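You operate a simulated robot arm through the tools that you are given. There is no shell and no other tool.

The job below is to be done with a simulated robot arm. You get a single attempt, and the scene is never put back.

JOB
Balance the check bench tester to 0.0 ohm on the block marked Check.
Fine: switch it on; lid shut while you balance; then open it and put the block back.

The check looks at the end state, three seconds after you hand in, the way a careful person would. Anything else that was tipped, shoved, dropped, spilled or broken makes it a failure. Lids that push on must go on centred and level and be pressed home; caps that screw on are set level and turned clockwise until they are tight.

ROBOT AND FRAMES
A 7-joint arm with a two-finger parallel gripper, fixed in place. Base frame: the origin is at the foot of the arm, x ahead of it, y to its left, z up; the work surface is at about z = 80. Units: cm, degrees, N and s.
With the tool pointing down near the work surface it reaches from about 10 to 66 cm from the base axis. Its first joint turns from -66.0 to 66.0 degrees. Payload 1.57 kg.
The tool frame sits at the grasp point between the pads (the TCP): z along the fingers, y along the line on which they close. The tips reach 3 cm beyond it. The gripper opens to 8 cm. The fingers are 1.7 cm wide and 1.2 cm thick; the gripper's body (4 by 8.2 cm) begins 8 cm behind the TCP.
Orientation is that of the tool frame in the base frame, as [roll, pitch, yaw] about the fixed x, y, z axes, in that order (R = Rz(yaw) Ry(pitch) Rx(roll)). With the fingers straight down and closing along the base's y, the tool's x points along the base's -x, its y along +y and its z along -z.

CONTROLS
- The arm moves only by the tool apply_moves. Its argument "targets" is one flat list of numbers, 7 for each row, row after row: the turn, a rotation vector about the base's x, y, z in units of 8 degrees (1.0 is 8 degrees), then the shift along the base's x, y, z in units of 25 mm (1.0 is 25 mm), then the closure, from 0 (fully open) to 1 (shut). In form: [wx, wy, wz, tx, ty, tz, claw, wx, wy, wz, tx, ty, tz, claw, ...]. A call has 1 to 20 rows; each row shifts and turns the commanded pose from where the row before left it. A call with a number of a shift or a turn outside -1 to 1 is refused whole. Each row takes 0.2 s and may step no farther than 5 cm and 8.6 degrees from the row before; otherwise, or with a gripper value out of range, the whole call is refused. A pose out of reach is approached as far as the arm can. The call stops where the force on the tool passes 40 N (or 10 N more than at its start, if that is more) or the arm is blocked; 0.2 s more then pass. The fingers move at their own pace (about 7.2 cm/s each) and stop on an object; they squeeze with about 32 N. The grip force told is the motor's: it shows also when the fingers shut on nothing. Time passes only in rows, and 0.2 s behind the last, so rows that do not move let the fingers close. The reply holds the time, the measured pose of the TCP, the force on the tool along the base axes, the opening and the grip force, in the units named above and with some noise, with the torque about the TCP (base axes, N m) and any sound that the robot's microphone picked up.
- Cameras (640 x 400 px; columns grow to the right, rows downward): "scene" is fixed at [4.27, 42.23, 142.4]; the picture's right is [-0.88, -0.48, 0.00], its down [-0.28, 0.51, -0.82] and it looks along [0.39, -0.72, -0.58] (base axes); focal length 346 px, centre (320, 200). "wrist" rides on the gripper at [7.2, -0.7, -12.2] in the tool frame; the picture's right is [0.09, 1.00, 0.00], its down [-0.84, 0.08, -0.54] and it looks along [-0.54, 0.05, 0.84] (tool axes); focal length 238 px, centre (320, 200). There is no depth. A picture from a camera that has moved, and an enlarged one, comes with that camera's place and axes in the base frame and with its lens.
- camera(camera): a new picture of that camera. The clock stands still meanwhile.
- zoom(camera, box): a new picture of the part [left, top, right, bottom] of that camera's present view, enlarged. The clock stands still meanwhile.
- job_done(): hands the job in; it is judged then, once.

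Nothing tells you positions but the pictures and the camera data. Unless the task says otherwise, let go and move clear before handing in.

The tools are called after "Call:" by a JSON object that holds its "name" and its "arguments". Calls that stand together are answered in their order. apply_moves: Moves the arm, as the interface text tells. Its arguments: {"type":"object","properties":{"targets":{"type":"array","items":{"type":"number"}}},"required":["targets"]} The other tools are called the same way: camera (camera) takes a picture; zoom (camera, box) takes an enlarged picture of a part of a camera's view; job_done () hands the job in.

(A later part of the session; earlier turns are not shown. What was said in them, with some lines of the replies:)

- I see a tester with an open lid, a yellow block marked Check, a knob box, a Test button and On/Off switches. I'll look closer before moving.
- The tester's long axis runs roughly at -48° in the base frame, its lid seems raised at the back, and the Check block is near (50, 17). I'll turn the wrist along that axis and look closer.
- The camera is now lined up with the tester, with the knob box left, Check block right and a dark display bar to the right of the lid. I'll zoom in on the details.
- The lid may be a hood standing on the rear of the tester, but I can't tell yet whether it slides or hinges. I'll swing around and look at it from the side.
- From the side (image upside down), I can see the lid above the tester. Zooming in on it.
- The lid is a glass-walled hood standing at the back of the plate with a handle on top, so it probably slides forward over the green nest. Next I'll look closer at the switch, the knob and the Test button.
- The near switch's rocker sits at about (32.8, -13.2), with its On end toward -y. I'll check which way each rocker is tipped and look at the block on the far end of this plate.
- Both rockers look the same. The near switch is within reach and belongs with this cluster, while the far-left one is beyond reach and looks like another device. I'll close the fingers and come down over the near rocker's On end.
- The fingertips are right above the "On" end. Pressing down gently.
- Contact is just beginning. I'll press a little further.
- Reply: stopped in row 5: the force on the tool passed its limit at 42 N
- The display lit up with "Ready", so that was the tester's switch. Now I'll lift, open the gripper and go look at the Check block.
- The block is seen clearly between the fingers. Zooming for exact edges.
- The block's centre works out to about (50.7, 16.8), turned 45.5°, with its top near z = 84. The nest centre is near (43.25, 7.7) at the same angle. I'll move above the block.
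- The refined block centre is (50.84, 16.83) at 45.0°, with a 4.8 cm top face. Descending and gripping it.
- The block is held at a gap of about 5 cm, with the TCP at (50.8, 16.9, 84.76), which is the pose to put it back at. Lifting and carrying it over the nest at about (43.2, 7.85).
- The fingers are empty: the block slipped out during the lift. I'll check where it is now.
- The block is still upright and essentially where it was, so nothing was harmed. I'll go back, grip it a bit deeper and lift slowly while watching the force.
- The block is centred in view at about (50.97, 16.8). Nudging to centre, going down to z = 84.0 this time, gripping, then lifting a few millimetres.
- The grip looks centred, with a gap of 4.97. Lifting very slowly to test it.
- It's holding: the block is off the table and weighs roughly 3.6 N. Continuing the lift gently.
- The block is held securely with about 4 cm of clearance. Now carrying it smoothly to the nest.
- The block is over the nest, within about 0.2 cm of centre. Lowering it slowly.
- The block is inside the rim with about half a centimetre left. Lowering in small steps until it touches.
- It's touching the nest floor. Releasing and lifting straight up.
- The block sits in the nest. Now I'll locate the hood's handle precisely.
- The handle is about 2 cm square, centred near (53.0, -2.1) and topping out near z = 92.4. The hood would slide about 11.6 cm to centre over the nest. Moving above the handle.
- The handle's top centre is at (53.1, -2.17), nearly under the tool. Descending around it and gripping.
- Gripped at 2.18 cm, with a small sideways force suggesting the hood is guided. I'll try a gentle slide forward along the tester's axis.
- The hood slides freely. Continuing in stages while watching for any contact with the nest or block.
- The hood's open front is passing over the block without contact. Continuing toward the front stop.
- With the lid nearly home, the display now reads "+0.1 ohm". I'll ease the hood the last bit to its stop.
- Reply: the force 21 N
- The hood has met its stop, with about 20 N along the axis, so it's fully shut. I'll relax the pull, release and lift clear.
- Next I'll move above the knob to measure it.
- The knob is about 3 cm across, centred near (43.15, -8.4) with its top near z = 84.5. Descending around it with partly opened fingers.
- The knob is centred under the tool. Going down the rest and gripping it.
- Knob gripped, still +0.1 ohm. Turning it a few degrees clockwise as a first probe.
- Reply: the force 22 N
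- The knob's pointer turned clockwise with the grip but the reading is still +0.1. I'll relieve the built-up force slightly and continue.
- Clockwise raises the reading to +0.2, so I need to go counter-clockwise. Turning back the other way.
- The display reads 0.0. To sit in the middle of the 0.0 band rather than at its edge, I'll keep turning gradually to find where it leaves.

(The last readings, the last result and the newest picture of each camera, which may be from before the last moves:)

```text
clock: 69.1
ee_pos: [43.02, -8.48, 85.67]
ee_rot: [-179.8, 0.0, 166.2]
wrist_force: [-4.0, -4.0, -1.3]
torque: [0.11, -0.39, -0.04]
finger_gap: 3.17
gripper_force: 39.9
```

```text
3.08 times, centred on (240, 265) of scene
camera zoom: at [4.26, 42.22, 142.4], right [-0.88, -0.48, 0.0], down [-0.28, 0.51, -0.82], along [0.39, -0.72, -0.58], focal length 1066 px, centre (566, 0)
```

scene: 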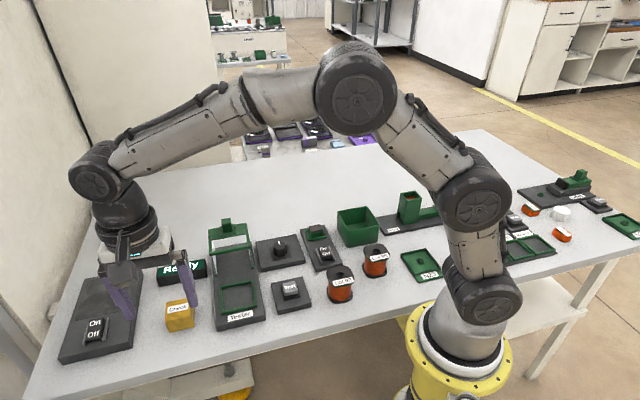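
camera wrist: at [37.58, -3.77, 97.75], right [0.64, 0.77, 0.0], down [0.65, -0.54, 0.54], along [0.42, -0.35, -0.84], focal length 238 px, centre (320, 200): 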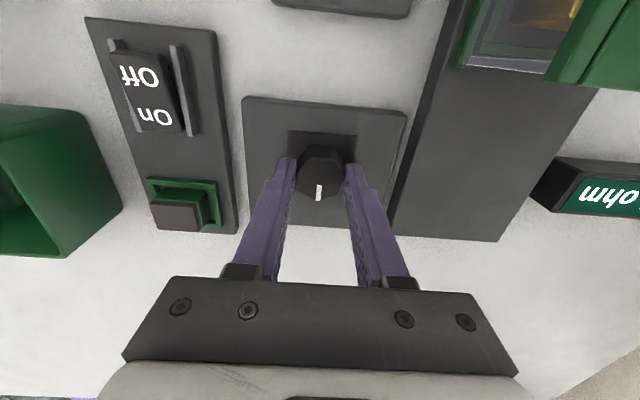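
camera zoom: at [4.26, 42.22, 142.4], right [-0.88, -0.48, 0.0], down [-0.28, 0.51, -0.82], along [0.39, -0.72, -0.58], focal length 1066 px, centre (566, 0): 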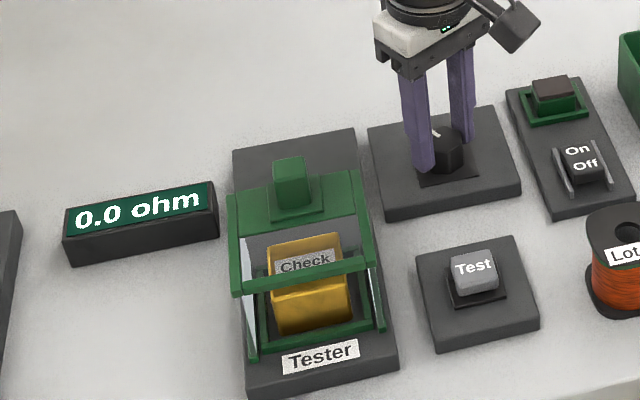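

Call:
{"name": "apply_moves", "arguments": {"targets": [0, 0, 0.4, 0, 0, 0, 1, 0, 0, 0.4, 0, 0, 0, 1, 0, 0, 0.2, 0, 0, 0, 1, 0, 0, 0, 0, 0, 0, 1, 0, 0, 0, 0, 0, 0, 1]}}

Call:
{"name": "zoom", "arguments": {"camera": "scene", "box": [140, 200, 340, 330]}}

```text
clock: 70.3
ee_pos: [43.01, -8.51, 85.65]
ee_rot: [-180.0, 0.0, 174.3]
wrist_force: [-4.0, -16.6, -6.6]
torque: [-0.13, 0.02, -0.03]
finger_gap: 3.17
gripper_force: 40.0
```

```text
3.08 times, centred on (240, 265) of scene
camera zoom: at [4.26, 42.19, 142.41], right [-0.88, -0.48, 0.0], down [-0.28, 0.51, -0.82], along [0.39, -0.72, -0.58], focal length 1066 px, centre (566, 0)
```

zoom: 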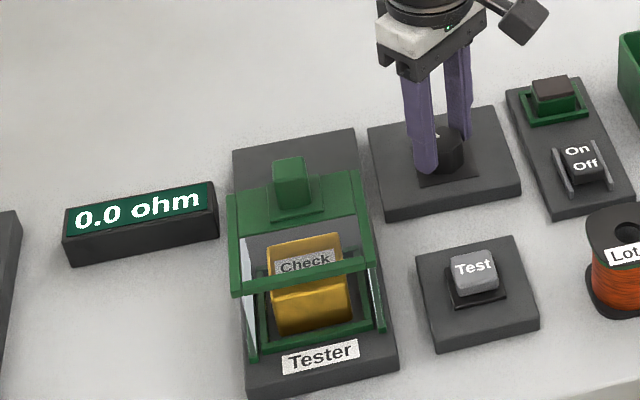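

Call:
{"name": "apply_moves", "arguments": {"targets": [0, 0, 0.4, 0, -0.04, -0.02, 1, 0, 0, 0.4, 0, 0, 0, 1, 0, 0, 0.2, 0, 0, 0, 1, 0, 0, 0, 0, 0, 0, 1, 0, 0, 0, 0, 0, 0, 1]}}

Call:
{"name": "zoom", "arguments": {"camera": "scene", "box": [140, 200, 340, 330]}}

```text
clock: 71.5
ee_pos: [43.09, -8.46, 85.64]
ee_rot: [179.9, 0.1, -177.9]
wrist_force: [-10.1, -7.9, 9.0]
torque: [0.12, 0.84, -0.01]
finger_gap: 3.17
gripper_force: 39.6
```

```text
3.08 times, centred on (240, 265) of scene
camera zoom: at [4.23, 42.21, 142.41], right [-0.88, -0.48, 0.0], down [-0.28, 0.51, -0.82], along [0.39, -0.72, -0.58], focal length 1066 px, centre (566, 0)
```

zoom: 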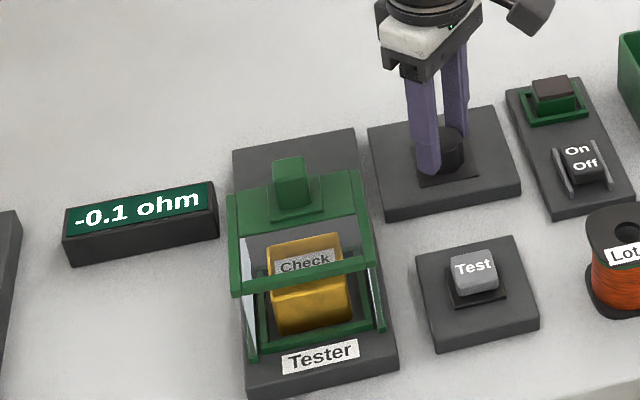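

That found -0.1 at +47°. The 0.0 band runs from roughly +16.5° to +44°, so its middle is near +30° (tool yaw about 165.5°). Turning back to there.

Call:
{"name": "apply_moves", "arguments": {"targets": [0, 0, -0.4, -0.02, -0.01, 0.02, 1, 0, 0, -0.5, 0, 0, 0, 1, 0, 0, -0.5, 0, 0, 0, 1, 0, 0, -0.4, 0, 0.03, 0, 1, 0, 0, -0.27, 0, 0, 0, 1, 0, 0, 0, 0, 0, 0, 1, 0, 0, 0, 0, 0, 0, 1]}}

Call:
{"name": "zoom", "arguments": {"camera": "scene", "box": [140, 200, 340, 330]}}

```text
clock: 73.1
ee_pos: [42.92, -8.38, 85.56]
ee_rot: [-179.8, 0.2, 165.7]
wrist_force: [0.2, -4.5, -8.7]
torque: [0.1, -0.69, -0.02]
finger_gap: 3.13
gripper_force: 40.2
```

```text
3.08 times, centred on (240, 265) of scene
camera zoom: at [4.28, 42.22, 142.4], right [-0.88, -0.48, 0.0], down [-0.28, 0.51, -0.82], along [0.39, -0.72, -0.58], focal length 1066 px, centre (566, 0)
```

zoom: 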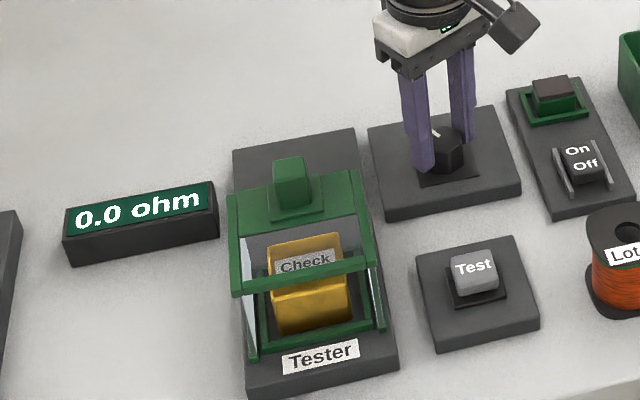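

Reads 0.0 in mid-band. Releasing the knob gently and lifting off.

Call:
{"name": "apply_moves", "arguments": {"targets": [0, 0, 0, 0, 0, 0, 0.55, 0, 0, 0, 0, 0, 0, 0.4, 0, 0, 0, 0, 0, 0, 0.3, 0, 0, 0, 0, 0, 0, 0.3, 0, 0, 0, 0, 0, 0.3, 0.3, 0, 0, 0, 0, 0, 0.7, 0.3, 0, 0, 0, 0, 0, 0.9, 0.2, 0, 0, 0, 0, 0, 0.9, 0, 0, 0, 0, 0, 0, 0.9, 0, 0, 0, 0, 0, 0, 0.9, 0, 0, 0, 0, 0, 0, 0.9, 0, 0, 0, 0, 0, 0, 0, 0]}}

Call:
{"name": "zoom", "arguments": {"camera": "scene", "box": [140, 200, 340, 330]}}

Call:
{"name": "camera", "arguments": {"camera": "wrist"}}

```text
clock: 75.7
ee_pos: [43.02, -8.46, 99.54]
ee_rot: [-179.9, 0.1, 165.7]
wrist_force: [-0.7, -0.3, 1.0]
torque: [-0.03, -0.01, 0.02]
finger_gap: 8.01
gripper_force: 0.1
```

```text
3.08 times, centred on (240, 265) of scene
camera zoom: at [4.27, 42.23, 142.4], right [-0.88, -0.48, 0.0], down [-0.28, 0.51, -0.82], along [0.39, -0.72, -0.58], focal length 1066 px, centre (566, 0)
```

zoom: 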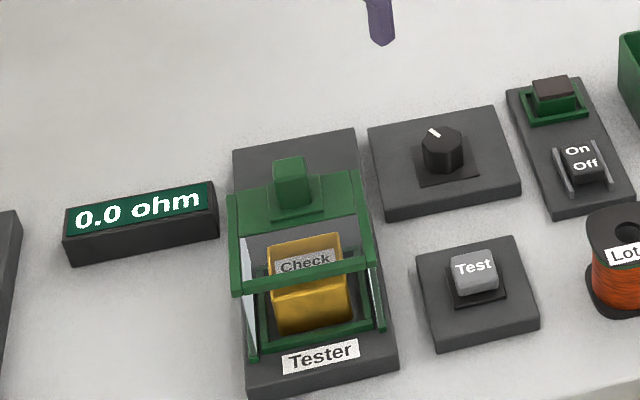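

```text
taken
camera wrist: at [35.97, -7.37, 111.62], right [0.16, 0.99, 0.0], down [0.83, -0.13, 0.54], along [0.54, -0.09, -0.84], focal length 238 px, centre (320, 200)
```

wrist: 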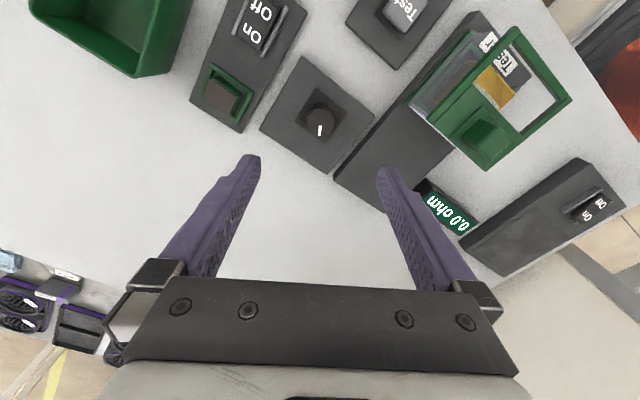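

The reading holds at 0.0 with the knob released. Now back to the lid's handle to open it.

Call:
{"name": "apply_moves", "arguments": {"targets": [0, 0, -0.55, 0.104, 0.83, 0, 0, 0, 0, -0.55, 0.104, 0.83, 0, 0, 0, 0, -0.55, 0.104, 0.83, 0, 0, 0, 0, -0.55, 0.104, 0.83, 0, 0, 0, 0, -0.55, 0.104, 0.83, 0, 0, 0, 0, -0.55, 0.104, 0.83, 0, 0, 0, 0, -0.54, 0.104, 0.83, 0, 0, 0, 0, 0, 0, 0, 0, 0]}}

Call:
{"name": "zoom", "arguments": {"camera": "wrist", "box": [260, 40, 390, 180]}}

```text
clock: 77.5
ee_pos: [44.78, 6.21, 99.35]
ee_rot: [-179.8, 0.0, 134.9]
wrist_force: [0.5, -0.6, 0.9]
torque: [-0.01, 0.0, -0.02]
finger_gap: 8.0
gripper_force: 0.1
```

```text
2.86 times, centred on (325, 110) of wrist
camera zoom: at [39.38, 10.8, 111.52], right [0.64, 0.77, 0.0], down [0.65, -0.54, 0.54], along [0.42, -0.35, -0.84], focal length 681 px, centre (306, 457)
```

zoom: 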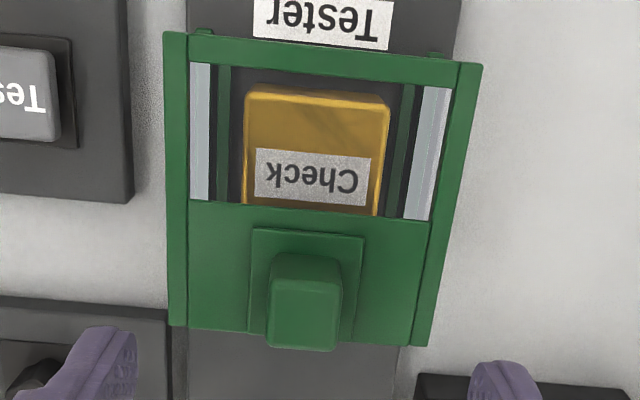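

The handle is centred under the tool. Descending and gripping.

Call:
{"name": "apply_moves", "arguments": {"targets": [0, 0, 0, -0.01, -0.06, -0.7, 0, 0, 0, 0, 0, 0, -0.7, 0, 0, 0, 0, 0, 0, -0.6, 0, 0, 0, 0, 0, 0, -0.3, 0, 0, 0, 0, 0, 0, -0.1, 0, 0, 0, 0, 0, 0, 0, 0, 0, 0, 0, 0, 0, 0, 0.5, 0, 0, 0, 0, 0, 0, 0.8, 0, 0, 0, 0, 0, 0, 1, 0, 0, 0, 0, 0, 0, 1, 0, 0, 0, 0, 0, 0, 1]}}

Call:
{"name": "zoom", "arguments": {"camera": "scene", "box": [140, 200, 340, 330]}}

```text
clock: 79.9
ee_pos: [44.81, 6.04, 93.34]
ee_rot: [179.9, 0.1, 134.9]
wrist_force: [6.7, 6.8, -3.7]
torque: [-0.04, -0.3, 0.16]
finger_gap: 2.17
gripper_force: 35.0
```

```text
3.08 times, centred on (240, 265) of scene
camera zoom: at [4.29, 42.25, 142.39], right [-0.88, -0.48, 0.0], down [-0.28, 0.51, -0.82], along [0.39, -0.72, -0.58], focal length 1066 px, centre (566, 0)
```

zoom: 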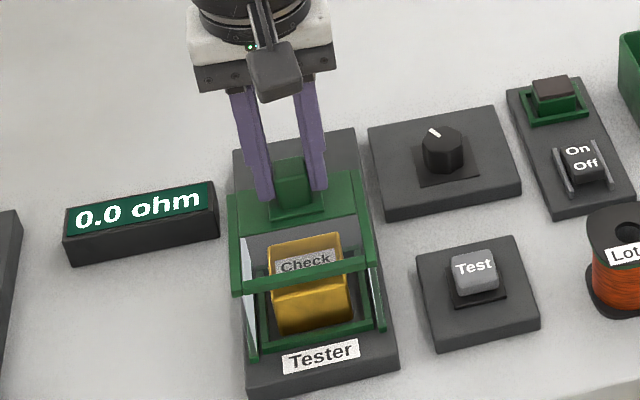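

Call:
{"name": "apply_moves", "arguments": {"targets": [0, 0, 0, 0.02, 0.02, 0, 1, 0, 0, 0, 0.08, -0.08, 0, 1, 0, 0, 0, 0.15, -0.15, 0, 1, 0, 0, 0, 0.2, -0.2, 0, 1, 0, 0, 0, 0.2, -0.2, 0, 1, 0, 0, 0, 0.2, -0.2, 0, 1, 0, 0, 0, 0.2, -0.2, 0, 1, 0, 0, 0, 0.2, -0.2, 0, 1, 0, 0, 0, 0.2, -0.2, 0, 1, 0, 0, 0, 0.15, -0.15, 0, 1, 0, 0, 0, 0.08, -0.08, 0, 1, 0, 0, 0, 0, 0, 0, 1]}}

Call:
{"name": "zoom", "arguments": {"camera": "scene", "box": [140, 200, 340, 330]}}

```text
clock: 82.5
ee_pos: [49.08, 1.92, 93.3]
ee_rot: [-179.8, 0.0, 134.9]
wrist_force: [5.3, 7.9, -3.7]
torque: [0.54, 0.11, 0.19]
finger_gap: 2.18
gripper_force: 34.7
```

```text
3.08 times, centred on (240, 265) of scene
camera zoom: at [4.29, 42.25, 142.39], right [-0.88, -0.48, 0.0], down [-0.28, 0.51, -0.82], along [0.39, -0.72, -0.58], focal length 1066 px, centre (566, 0)
```

zoom: 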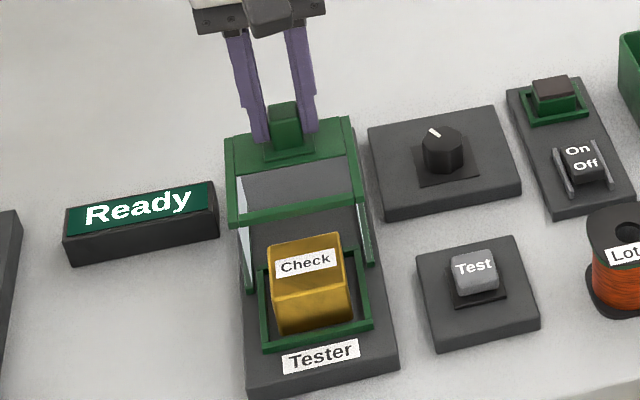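

The lid is opening and the display is back to "Ready". Continuing to the rear position.

Call:
{"name": "apply_moves", "arguments": {"targets": [0, 0, 0, 0.03, 0.03, 0, 1, 0, 0, 0, 0.08, -0.08, 0, 1, 0, 0, 0, 0.15, -0.15, 0, 1, 0, 0, 0, 0.2, -0.2, 0, 1, 0, 0, 0, 0.2, -0.2, 0, 1, 0, 0, 0, 0.2, -0.2, 0, 1, 0, 0, 0, 0.2, -0.2, 0, 1, 0, 0, 0, 0.2, -0.2, 0, 1, 0, 0, 0, 0.15, -0.15, 0, 1, 0, 0, 0, 0.08, -0.08, 0, 1, 0, 0, 0, 0, 0, 0, 1]}}

Call:
{"name": "zoom", "arguments": {"camera": "scene", "box": [140, 200, 340, 330]}}

```text
clock: 84.9
ee_pos: [52.76, -1.79, 93.36]
ee_rot: [-179.8, 0.0, 134.9]
wrist_force: [-7.6, -6.6, 0.8]
torque: [0.13, 0.12, 0.14]
finger_gap: 2.21
gripper_force: 34.8
```

```text
3.08 times, centred on (240, 265) of scene
camera zoom: at [4.24, 42.21, 142.41], right [-0.88, -0.48, 0.0], down [-0.28, 0.51, -0.82], along [0.39, -0.72, -0.58], focal length 1066 px, centre (566, 0)
```

zoom: 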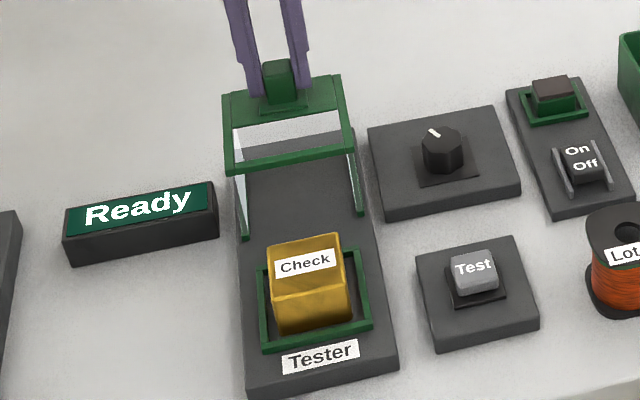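

Call:
{"name": "apply_moves", "arguments": {"targets": [0, 0, 0, -0.03, -0.03, 0, 1, 0, 0, 0, 0.05, -0.05, 0, 1, 0, 0, 0, 0.05, -0.05, 0, 1, 0, 0, 0, 0, 0, 0, 1]}}

Call:
{"name": "zoom", "arguments": {"camera": "scene", "box": [180, 170, 280, 270]}}

```text
clock: 85.9
ee_pos: [52.83, -2.06, 93.27]
ee_rot: [180.0, 0.0, 134.9]
wrist_force: [-0.4, 1.7, -0.8]
torque: [0.1, -0.08, 0.07]
finger_gap: 2.2
gripper_force: 35.1
```

```text
4.00 times, centred on (230, 220) of scene
camera zoom: at [4.27, 42.23, 142.4], right [-0.88, -0.48, 0.0], down [-0.28, 0.51, -0.82], along [0.39, -0.72, -0.58], focal length 1386 px, centre (680, 120)
```

zoom: 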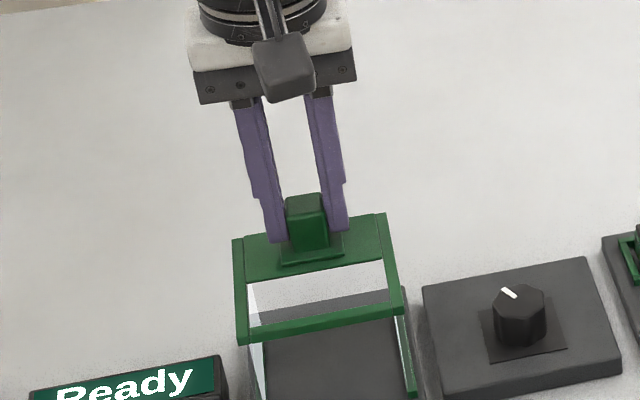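

Call:
{"name": "apply_moves", "arguments": {"targets": [0, 0, 0, 0.03, -0.03, 0, 1, 0, 0, 0, 0.03, -0.03, 0, 1, 0, 0, 0, 0, 0, 0, 1]}}

Call:
{"name": "zoom", "arguments": {"camera": "scene", "box": [180, 170, 280, 270]}}

```text
clock: 86.7
ee_pos: [53.01, -1.99, 93.31]
ee_rot: [-179.9, -0.1, 135.0]
wrist_force: [-8.2, 10.3, 0.7]
torque: [-0.26, -0.36, 0.07]
finger_gap: 2.19
gripper_force: 34.7
```

```text
4.00 times, centred on (230, 220) of scene
camera zoom: at [4.24, 42.26, 142.39], right [-0.88, -0.48, 0.0], down [-0.28, 0.51, -0.82], along [0.39, -0.72, -0.58], focal length 1386 px, centre (680, 120)
```

zoom: 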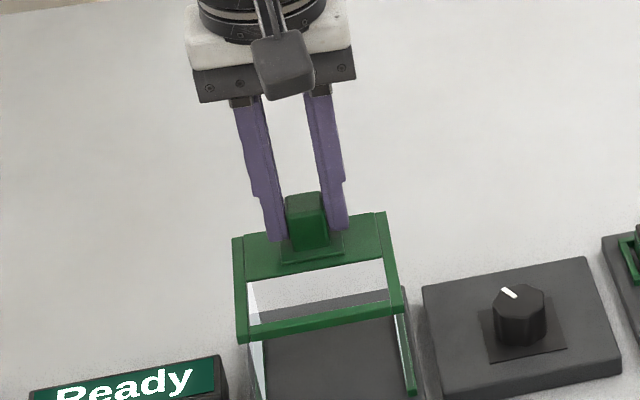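

The lid is against its rear stop, fully open as it was at the start. Releasing and moving back over the block.

Call:
{"name": "apply_moves", "arguments": {"targets": [0, 0, 0, -0.03, 0.03, 0, 1, 0, 0, 0, 0, 0, 0, 0.6, 0, 0, 0, 0, 0, 0, 0.3, 0, 0, 0, 0, 0, 0, 0, 0, 0, 0, 0, 0, 0.4, 0, 0, 0, 0, 0, 0, 0.9, 0, 0, 0, 0, 0, 0, 0.9, 0, 0, 0, 0, -0.65, 0.65, 0, 0, 0, 0, 0, -0.65, 0.65, 0, 0, 0, 0, 0, -0.65, 0.65, 0, 0, 0, 0, 0, -0.65, 0.65, 0, 0, 0, 0, 0, -0.65, 0.65, 0, 0, 0, 0, 0, -0.65, 0.63, 0, 0, 0, 0, 0, 0, 0, -0.4, 0, 0, 0, 0, 0, 0, 0, 0]}}

Call:
{"name": "camera", "arguments": {"camera": "wrist"}}

Call:
{"name": "zoom", "arguments": {"camera": "wrist", "box": [260, 80, 380, 170]}}

Call:
{"name": "zoom", "arguments": {"camera": "scene", "box": [140, 200, 340, 330]}}

```text
clock: 89.9
ee_pos: [43.2, 7.54, 97.83]
ee_rot: [-179.9, 0.0, 134.9]
wrist_force: [-0.2, -0.7, 0.3]
torque: [0.01, 0.0, -0.02]
finger_gap: 7.99
gripper_force: 0.2
```

```text
taken
camera wrist: at [37.78, 12.21, 110.0], right [0.64, 0.77, 0.0], down [0.65, -0.54, 0.54], along [0.42, -0.35, -0.84], focal length 238 px, centre (320, 200)
```

wrist: 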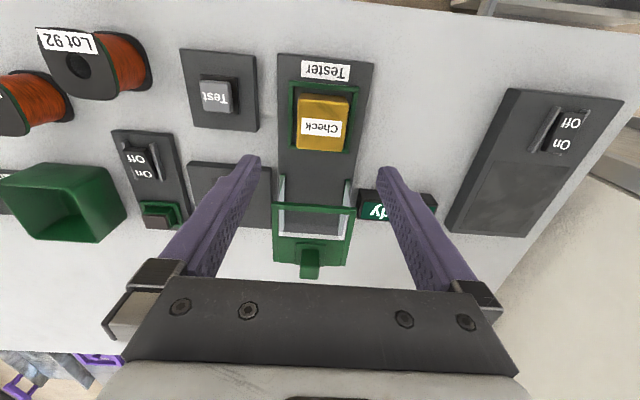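

```text
4.44 times, centred on (320, 125) of wrist
camera zoom: at [37.78, 12.21, 110.0], right [0.64, 0.77, 0.0], down [0.65, -0.54, 0.54], along [0.42, -0.35, -0.84], focal length 1059 px, centre (320, 533)
```

zoom: 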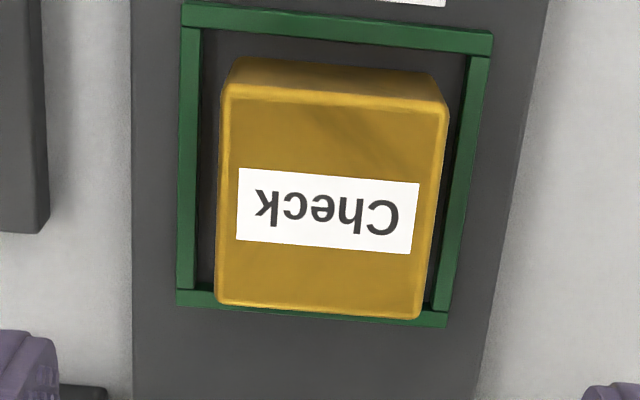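

```text
3.08 times, centred on (240, 265) of scene
camera zoom: at [4.26, 42.23, 142.4], right [-0.88, -0.48, 0.0], down [-0.28, 0.51, -0.82], along [0.39, -0.72, -0.58], focal length 1066 px, centre (566, 0)
```

zoom: 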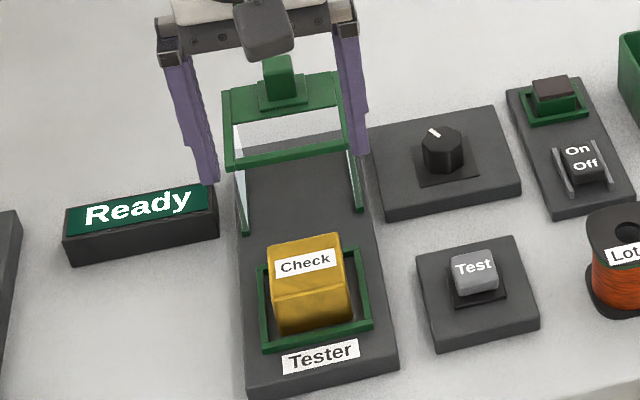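

The block is about (-0.15, +0.25) cm off the tool axis. Correcting for that, descending to z = 86 and gripping.

Call:
{"name": "apply_moves", "arguments": {"targets": [0, 0, 0.01, -0.06, 0.1, -0.8, 0, 0, 0, 0, 0, 0, -0.9, 0, 0, 0, 0, 0, 0, -0.9, 0, 0, 0, 0, 0, 0, -0.9, 0, 0, 0, 0, 0, 0, -0.8, 0, 0, 0, 0, 0, 0, -0.4, 0, 0, 0, 0, 0, 0, 0, 0, 0, 0, 0, 0, 0, 0, 0.3, 0, 0, 0, 0, 0, 0, 1, 0, 0, 0, 0, 0, 0, 1, 0, 0, 0, 0, 0, 0, 1, 0, 0, 0, 0, 0, 0, 1]}}

Call:
{"name": "zoom", "arguments": {"camera": "scene", "box": [190, 240, 290, 330]}}

```text
clock: 92.5
ee_pos: [43.1, 7.81, 86.12]
ee_rot: [-180.0, 0.0, 135.0]
wrist_force: [0.9, -0.3, -0.1]
torque: [0.04, 0.01, 0.01]
finger_gap: 4.97
gripper_force: 32.2
```

```text
4.44 times, centred on (240, 285) of scene
camera zoom: at [4.27, 42.23, 142.4], right [-0.88, -0.48, 0.0], down [-0.28, 0.51, -0.82], along [0.39, -0.72, -0.58], focal length 1540 px, centre (676, -178)
```

zoom: 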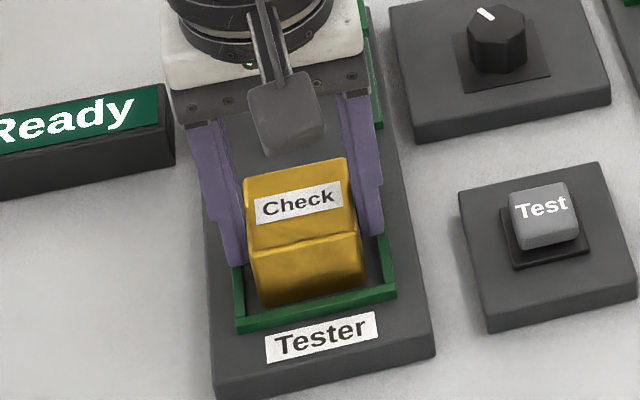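

Gripped at 4.97 cm, well centred. Lifting slowly as before.

Call:
{"name": "apply_moves", "arguments": {"targets": [0, 0, 0, 0, 0, 0.04, 1, 0, 0, 0, 0, 0, 0.05, 1, 0, 0, 0, 0, 0, 0.08, 1, 0, 0, 0, 0, 0, 0.12, 1, 0, 0, 0, 0, 0, 0.16, 1, 0, 0, 0, 0, 0, 0.18, 1, 0, 0, 0, 0, 0, 0.18, 1, 0, 0, 0, 0, 0, 0.16, 1, 0, 0, 0, 0, 0, 0.1, 1, 0, 0, 0, 0, 0, 0.05, 1, 0, 0, 0, 0, 0, 0, 1]}}

Call:
{"name": "zoom", "arguments": {"camera": "scene", "box": [140, 200, 340, 330]}}

```text
clock: 94.9
ee_pos: [43.11, 7.91, 88.91]
ee_rot: [-179.8, 0.1, 135.0]
wrist_force: [-0.2, -0.2, -2.4]
torque: [-0.01, -0.05, -0.01]
finger_gap: 4.97
gripper_force: 31.5
```

```text
3.08 times, centred on (240, 265) of scene
camera zoom: at [4.27, 42.23, 142.4], right [-0.88, -0.48, 0.0], down [-0.28, 0.51, -0.82], along [0.39, -0.72, -0.58], focal length 1066 px, centre (566, 0)
```

zoom: 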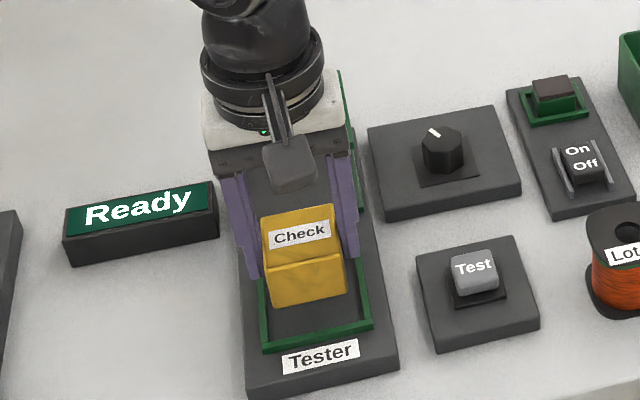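

Holding fine. Carrying the block back toward its original spot near (50.88, 16.8).

Call:
{"name": "apply_moves", "arguments": {"targets": [0, 0, 0, 0.1, 0.115, 0.05, 1, 0, 0, 0, 0.2, 0.23, 0.05, 1, 0, 0, 0, 0.28, 0.3216, 0, 1, 0, 0, 0, 0.28, 0.3216, 0, 1, 0, 0, 0, 0.28, 0.3216, 0, 1, 0, 0, 0, 0.28, 0.3216, 0, 1, 0, 0, 0, 0.28, 0.3216, 0, 1, 0, 0, 0, 0.28, 0.3216, 0, 1, 0, 0, 0, 0.28, 0.3216, 0, 1, 0, 0, 0, 0.28, 0.3216, 0, 1, 0, 0, 0, 0.28, 0.3216, 0, 1, 0, 0, 0, 0.15, 0.172, 0, 1, 0, 0, 0, 0.08, 0.092, 0, 1, 0, 0, 0, 0.05, 0.057, 0, 1, 0, 0, 0, 0, 0, 0, 1]}}

Call:
{"name": "zoom", "arguments": {"camera": "scene", "box": [130, 230, 290, 340]}}

Call:
{"name": "camera", "arguments": {"camera": "wrist"}}

```text
clock: 98.1
ee_pos: [50.95, 16.61, 89.2]
ee_rot: [-179.9, 0.1, 134.9]
wrist_force: [0.0, -0.5, -2.9]
torque: [0.0, 0.0, 0.0]
finger_gap: 4.95
gripper_force: 32.5
```

```text
3.64 times, centred on (210, 285) of scene
camera zoom: at [4.27, 42.23, 142.4], right [-0.88, -0.48, 0.0], down [-0.28, 0.51, -0.82], along [0.39, -0.72, -0.58], focal length 1260 px, centre (720, -109)
```

zoom: 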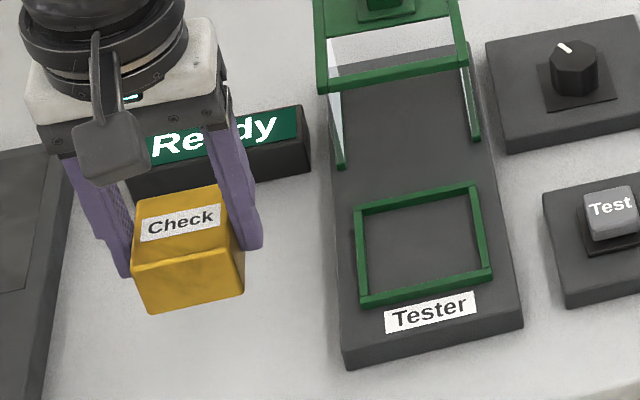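

```text
taken
camera wrist: at [45.47, 21.31, 101.3], right [0.64, 0.77, 0.0], down [0.65, -0.54, 0.54], along [0.42, -0.35, -0.84], focal length 238 px, centre (320, 200)
```

wrist: 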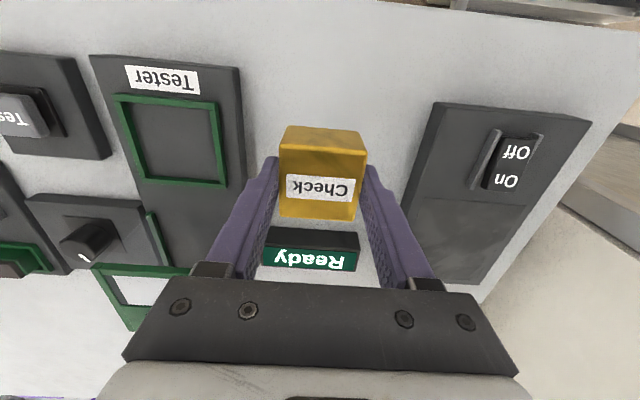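

Over the original spot. Fine-correcting by a millimetre and lowering gently.

Call:
{"name": "apply_moves", "arguments": {"targets": [0, 0, 0.02, -0.04, 0.05, -0.08, 1, 0, 0, 0, 0, 0, -0.15, 1, 0, 0, 0, 0, 0, -0.2, 1, 0, 0, 0, 0, 0, -0.2, 1, 0, 0, 0, 0, 0, -0.2, 1, 0, 0, 0, 0, 0, -0.2, 1, 0, 0, 0, 0, 0, -0.2, 1, 0, 0, 0, 0, 0, -0.2, 1, 0, 0, 0, 0, 0, -0.2, 1, 0, 0, 0, 0, 0, -0.15, 1, 0, 0, 0, 0, 0, -0.1, 1, 0, 0, 0, 0, 0, -0.05, 1, 0, 0, 0, 0, 0, 0, 1]}}

Call:
{"name": "zoom", "arguments": {"camera": "scene", "box": [150, 280, 230, 340]}}

```text
clock: 100.9
ee_pos: [50.8, 16.83, 84.18]
ee_rot: [-179.9, 0.1, 135.2]
wrist_force: [0.0, 0.1, -3.0]
torque: [-0.05, 0.01, 0.0]
finger_gap: 4.94
gripper_force: 32.5
```

```text
6.67 times, centred on (190, 310) of scene
camera zoom: at [4.27, 42.23, 142.4], right [-0.88, -0.48, 0.0], down [-0.28, 0.51, -0.82], along [0.39, -0.72, -0.58], focal length 2310 px, centre (1187, -533)
```

zoom: 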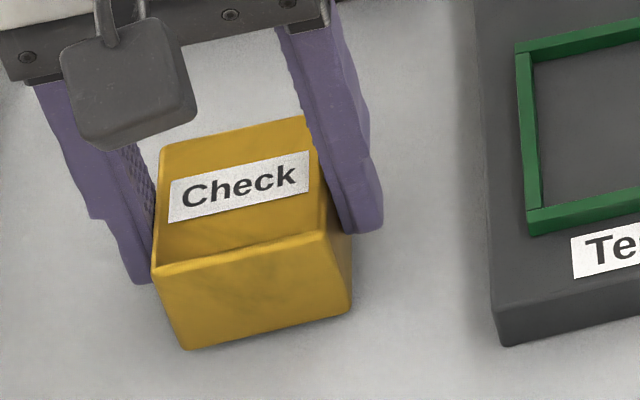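

Almost down, within about a millimetre of its first position. A little lower until it rests.

Call:
{"name": "apply_moves", "arguments": {"targets": [0, 0, 0, 0, 0, -0.03, 1, 0, 0, 0, 0, 0, -0.03, 1, 0, 0, 0, 0, 0, 0, 1]}}

Call:
{"name": "zoom", "arguments": {"camera": "scene", "box": [150, 280, 230, 340]}}

```text
clock: 101.7
ee_pos: [50.7, 16.81, 84.13]
ee_rot: [-179.9, 0.0, 135.2]
wrist_force: [-0.1, 0.1, -2.7]
torque: [-0.01, 0.02, 0.0]
finger_gap: 4.97
gripper_force: 32.0
```

```text
6.67 times, centred on (190, 310) of scene
camera zoom: at [4.27, 42.23, 142.4], right [-0.88, -0.48, 0.0], down [-0.28, 0.51, -0.82], along [0.39, -0.72, -0.58], focal length 2310 px, centre (1187, -533)
```

zoom: 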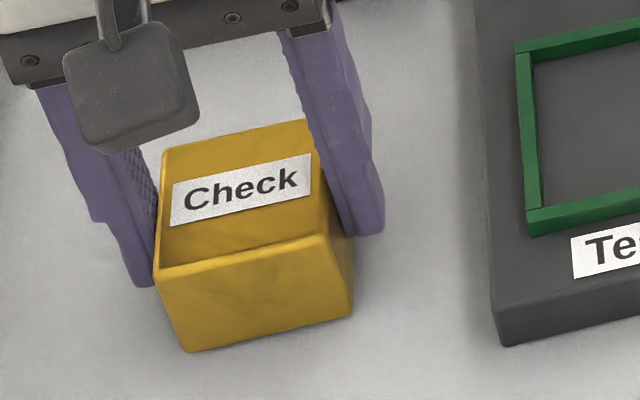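

Call:
{"name": "apply_moves", "arguments": {"targets": [0, 0, 0, 0, 0, -0.03, 1, 0, 0, 0, 0, 0, -0.03, 1, 0, 0, 0, 0, 0, 0, 1]}}

Call:
{"name": "zoom", "arguments": {"camera": "scene", "box": [150, 280, 230, 340]}}

```text
clock: 102.5
ee_pos: [50.87, 16.85, 84.05]
ee_rot: [-179.9, 0.0, 135.2]
wrist_force: [-2.0, -1.4, 4.5]
torque: [0.11, 0.22, 0.07]
finger_gap: 4.97
gripper_force: 31.8
```

```text
6.67 times, centred on (190, 310) of scene
camera zoom: at [4.26, 42.22, 142.4], right [-0.88, -0.48, 0.0], down [-0.28, 0.51, -0.82], along [0.39, -0.72, -0.58], focal length 2310 px, centre (1187, -533)
```

zoom: 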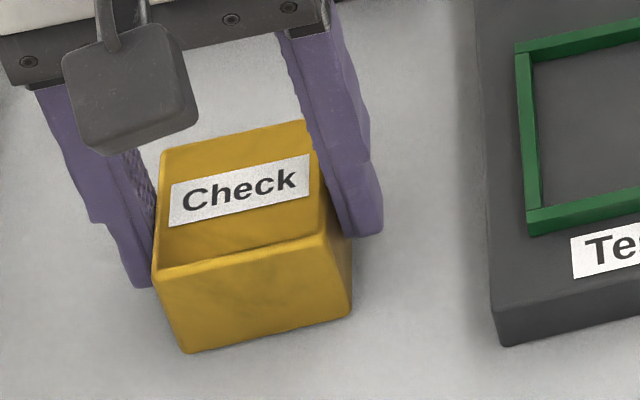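

It's resting on the table in its original place. Releasing and lifting clear.

Call:
{"name": "apply_moves", "arguments": {"targets": [0, 0, 0, 0, 0, 0.02, 0.36, 0, 0, 0, 0, 0, 0, 0.25, 0, 0, 0, 0, 0, 0, 0.1, 0, 0, 0, 0, 0, 0, 0, 0, 0, 0, 0, 0, 0.2, 0, 0, 0, 0, 0, 0, 0.5, 0, 0, 0, 0, 0, 0, 0.8, 0, 0, 0, 0, 0, 0, 0.9, 0, 0, 0, 0, 0, 0, 0.9, 0, 0, 0, 0, 0, 0, 0.9, 0, 0, 0, 0, 0, 0, 0.9, 0, 0, 0, 0, 0, 0, 0.9, 0, 0, 0, 0, 0, 0, 0, 0]}}

Call:
{"name": "camera", "arguments": {"camera": "scene"}}

Call:
{"name": "zoom", "arguments": {"camera": "scene", "box": [150, 280, 230, 340]}}

Call:
{"name": "camera", "arguments": {"camera": "wrist"}}

```text
clock: 105.3
ee_pos: [50.83, 16.77, 99.08]
ee_rot: [-179.9, 0.0, 135.3]
wrist_force: [-0.6, -0.9, 0.5]
torque: [0.02, 0.04, 0.01]
finger_gap: 8.0
gripper_force: 0.0
```

```text
taken
```

scene: 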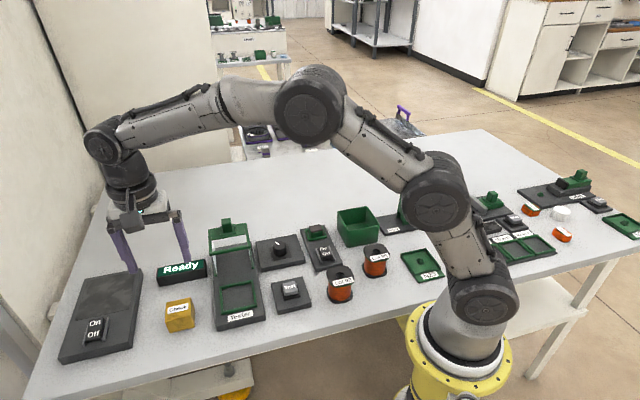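

```text
6.67 times, centred on (190, 310) of scene
camera zoom: at [4.27, 42.23, 142.4], right [-0.88, -0.48, 0.0], down [-0.28, 0.51, -0.82], along [0.39, -0.72, -0.58], focal length 2310 px, centre (1187, -533)
```

zoom: 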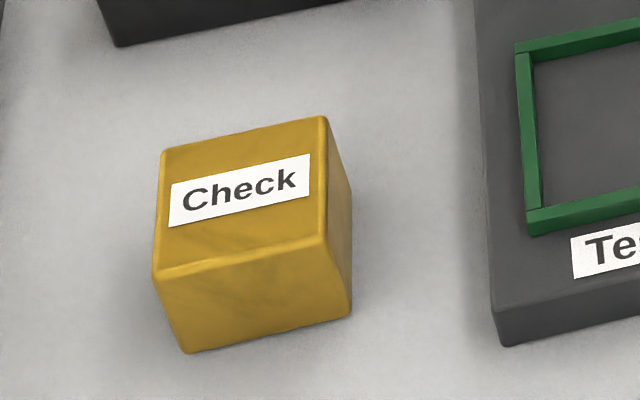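

```text
taken
camera wrist: at [45.31, 21.51, 111.23], right [0.64, 0.77, 0.0], down [0.65, -0.53, 0.54], along [0.42, -0.35, -0.84], focal length 238 px, centre (320, 200)
```

wrist: 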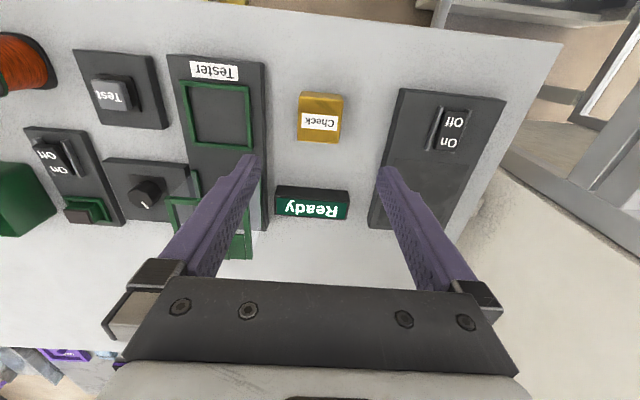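

Everything is in place:
- The tester is on and shows "Ready".
- The knob was left where the display read 0.0 ohm with the lid shut.
- The lid is fully open, and the Check block is back where it started.
- The arm is clear, with nothing else disturbed.

Handing in.

Call:
{"name": "job_done", "arguments": {}}

```text
The job is handed in.
```

The tester is switched on and balanced to 0.0 ohm on the Check block. I've handed the job in but haven't been told the result.

- **Balance:** with the lid shut the display first read +0.1 ohm. I found both edges of the 0.0 band, set the knob near the middle, and the reading stayed at 0.0 after I let go.
- **Lid and block:** the lid is fully open against its rear stop. The Check block is back on its original spot to within about a millimetre.
- **Slip:** the block slid out of the gripper on my first attempt to lift it. It stayed upright and did not visibly move, and the second, slower lift held.

The display went back to "Ready" once the lid was opened. I touched only the switch, the block, the lid and the knob, and I did not press Test. In the last pictures nothing else had moved, and the arm was clear.
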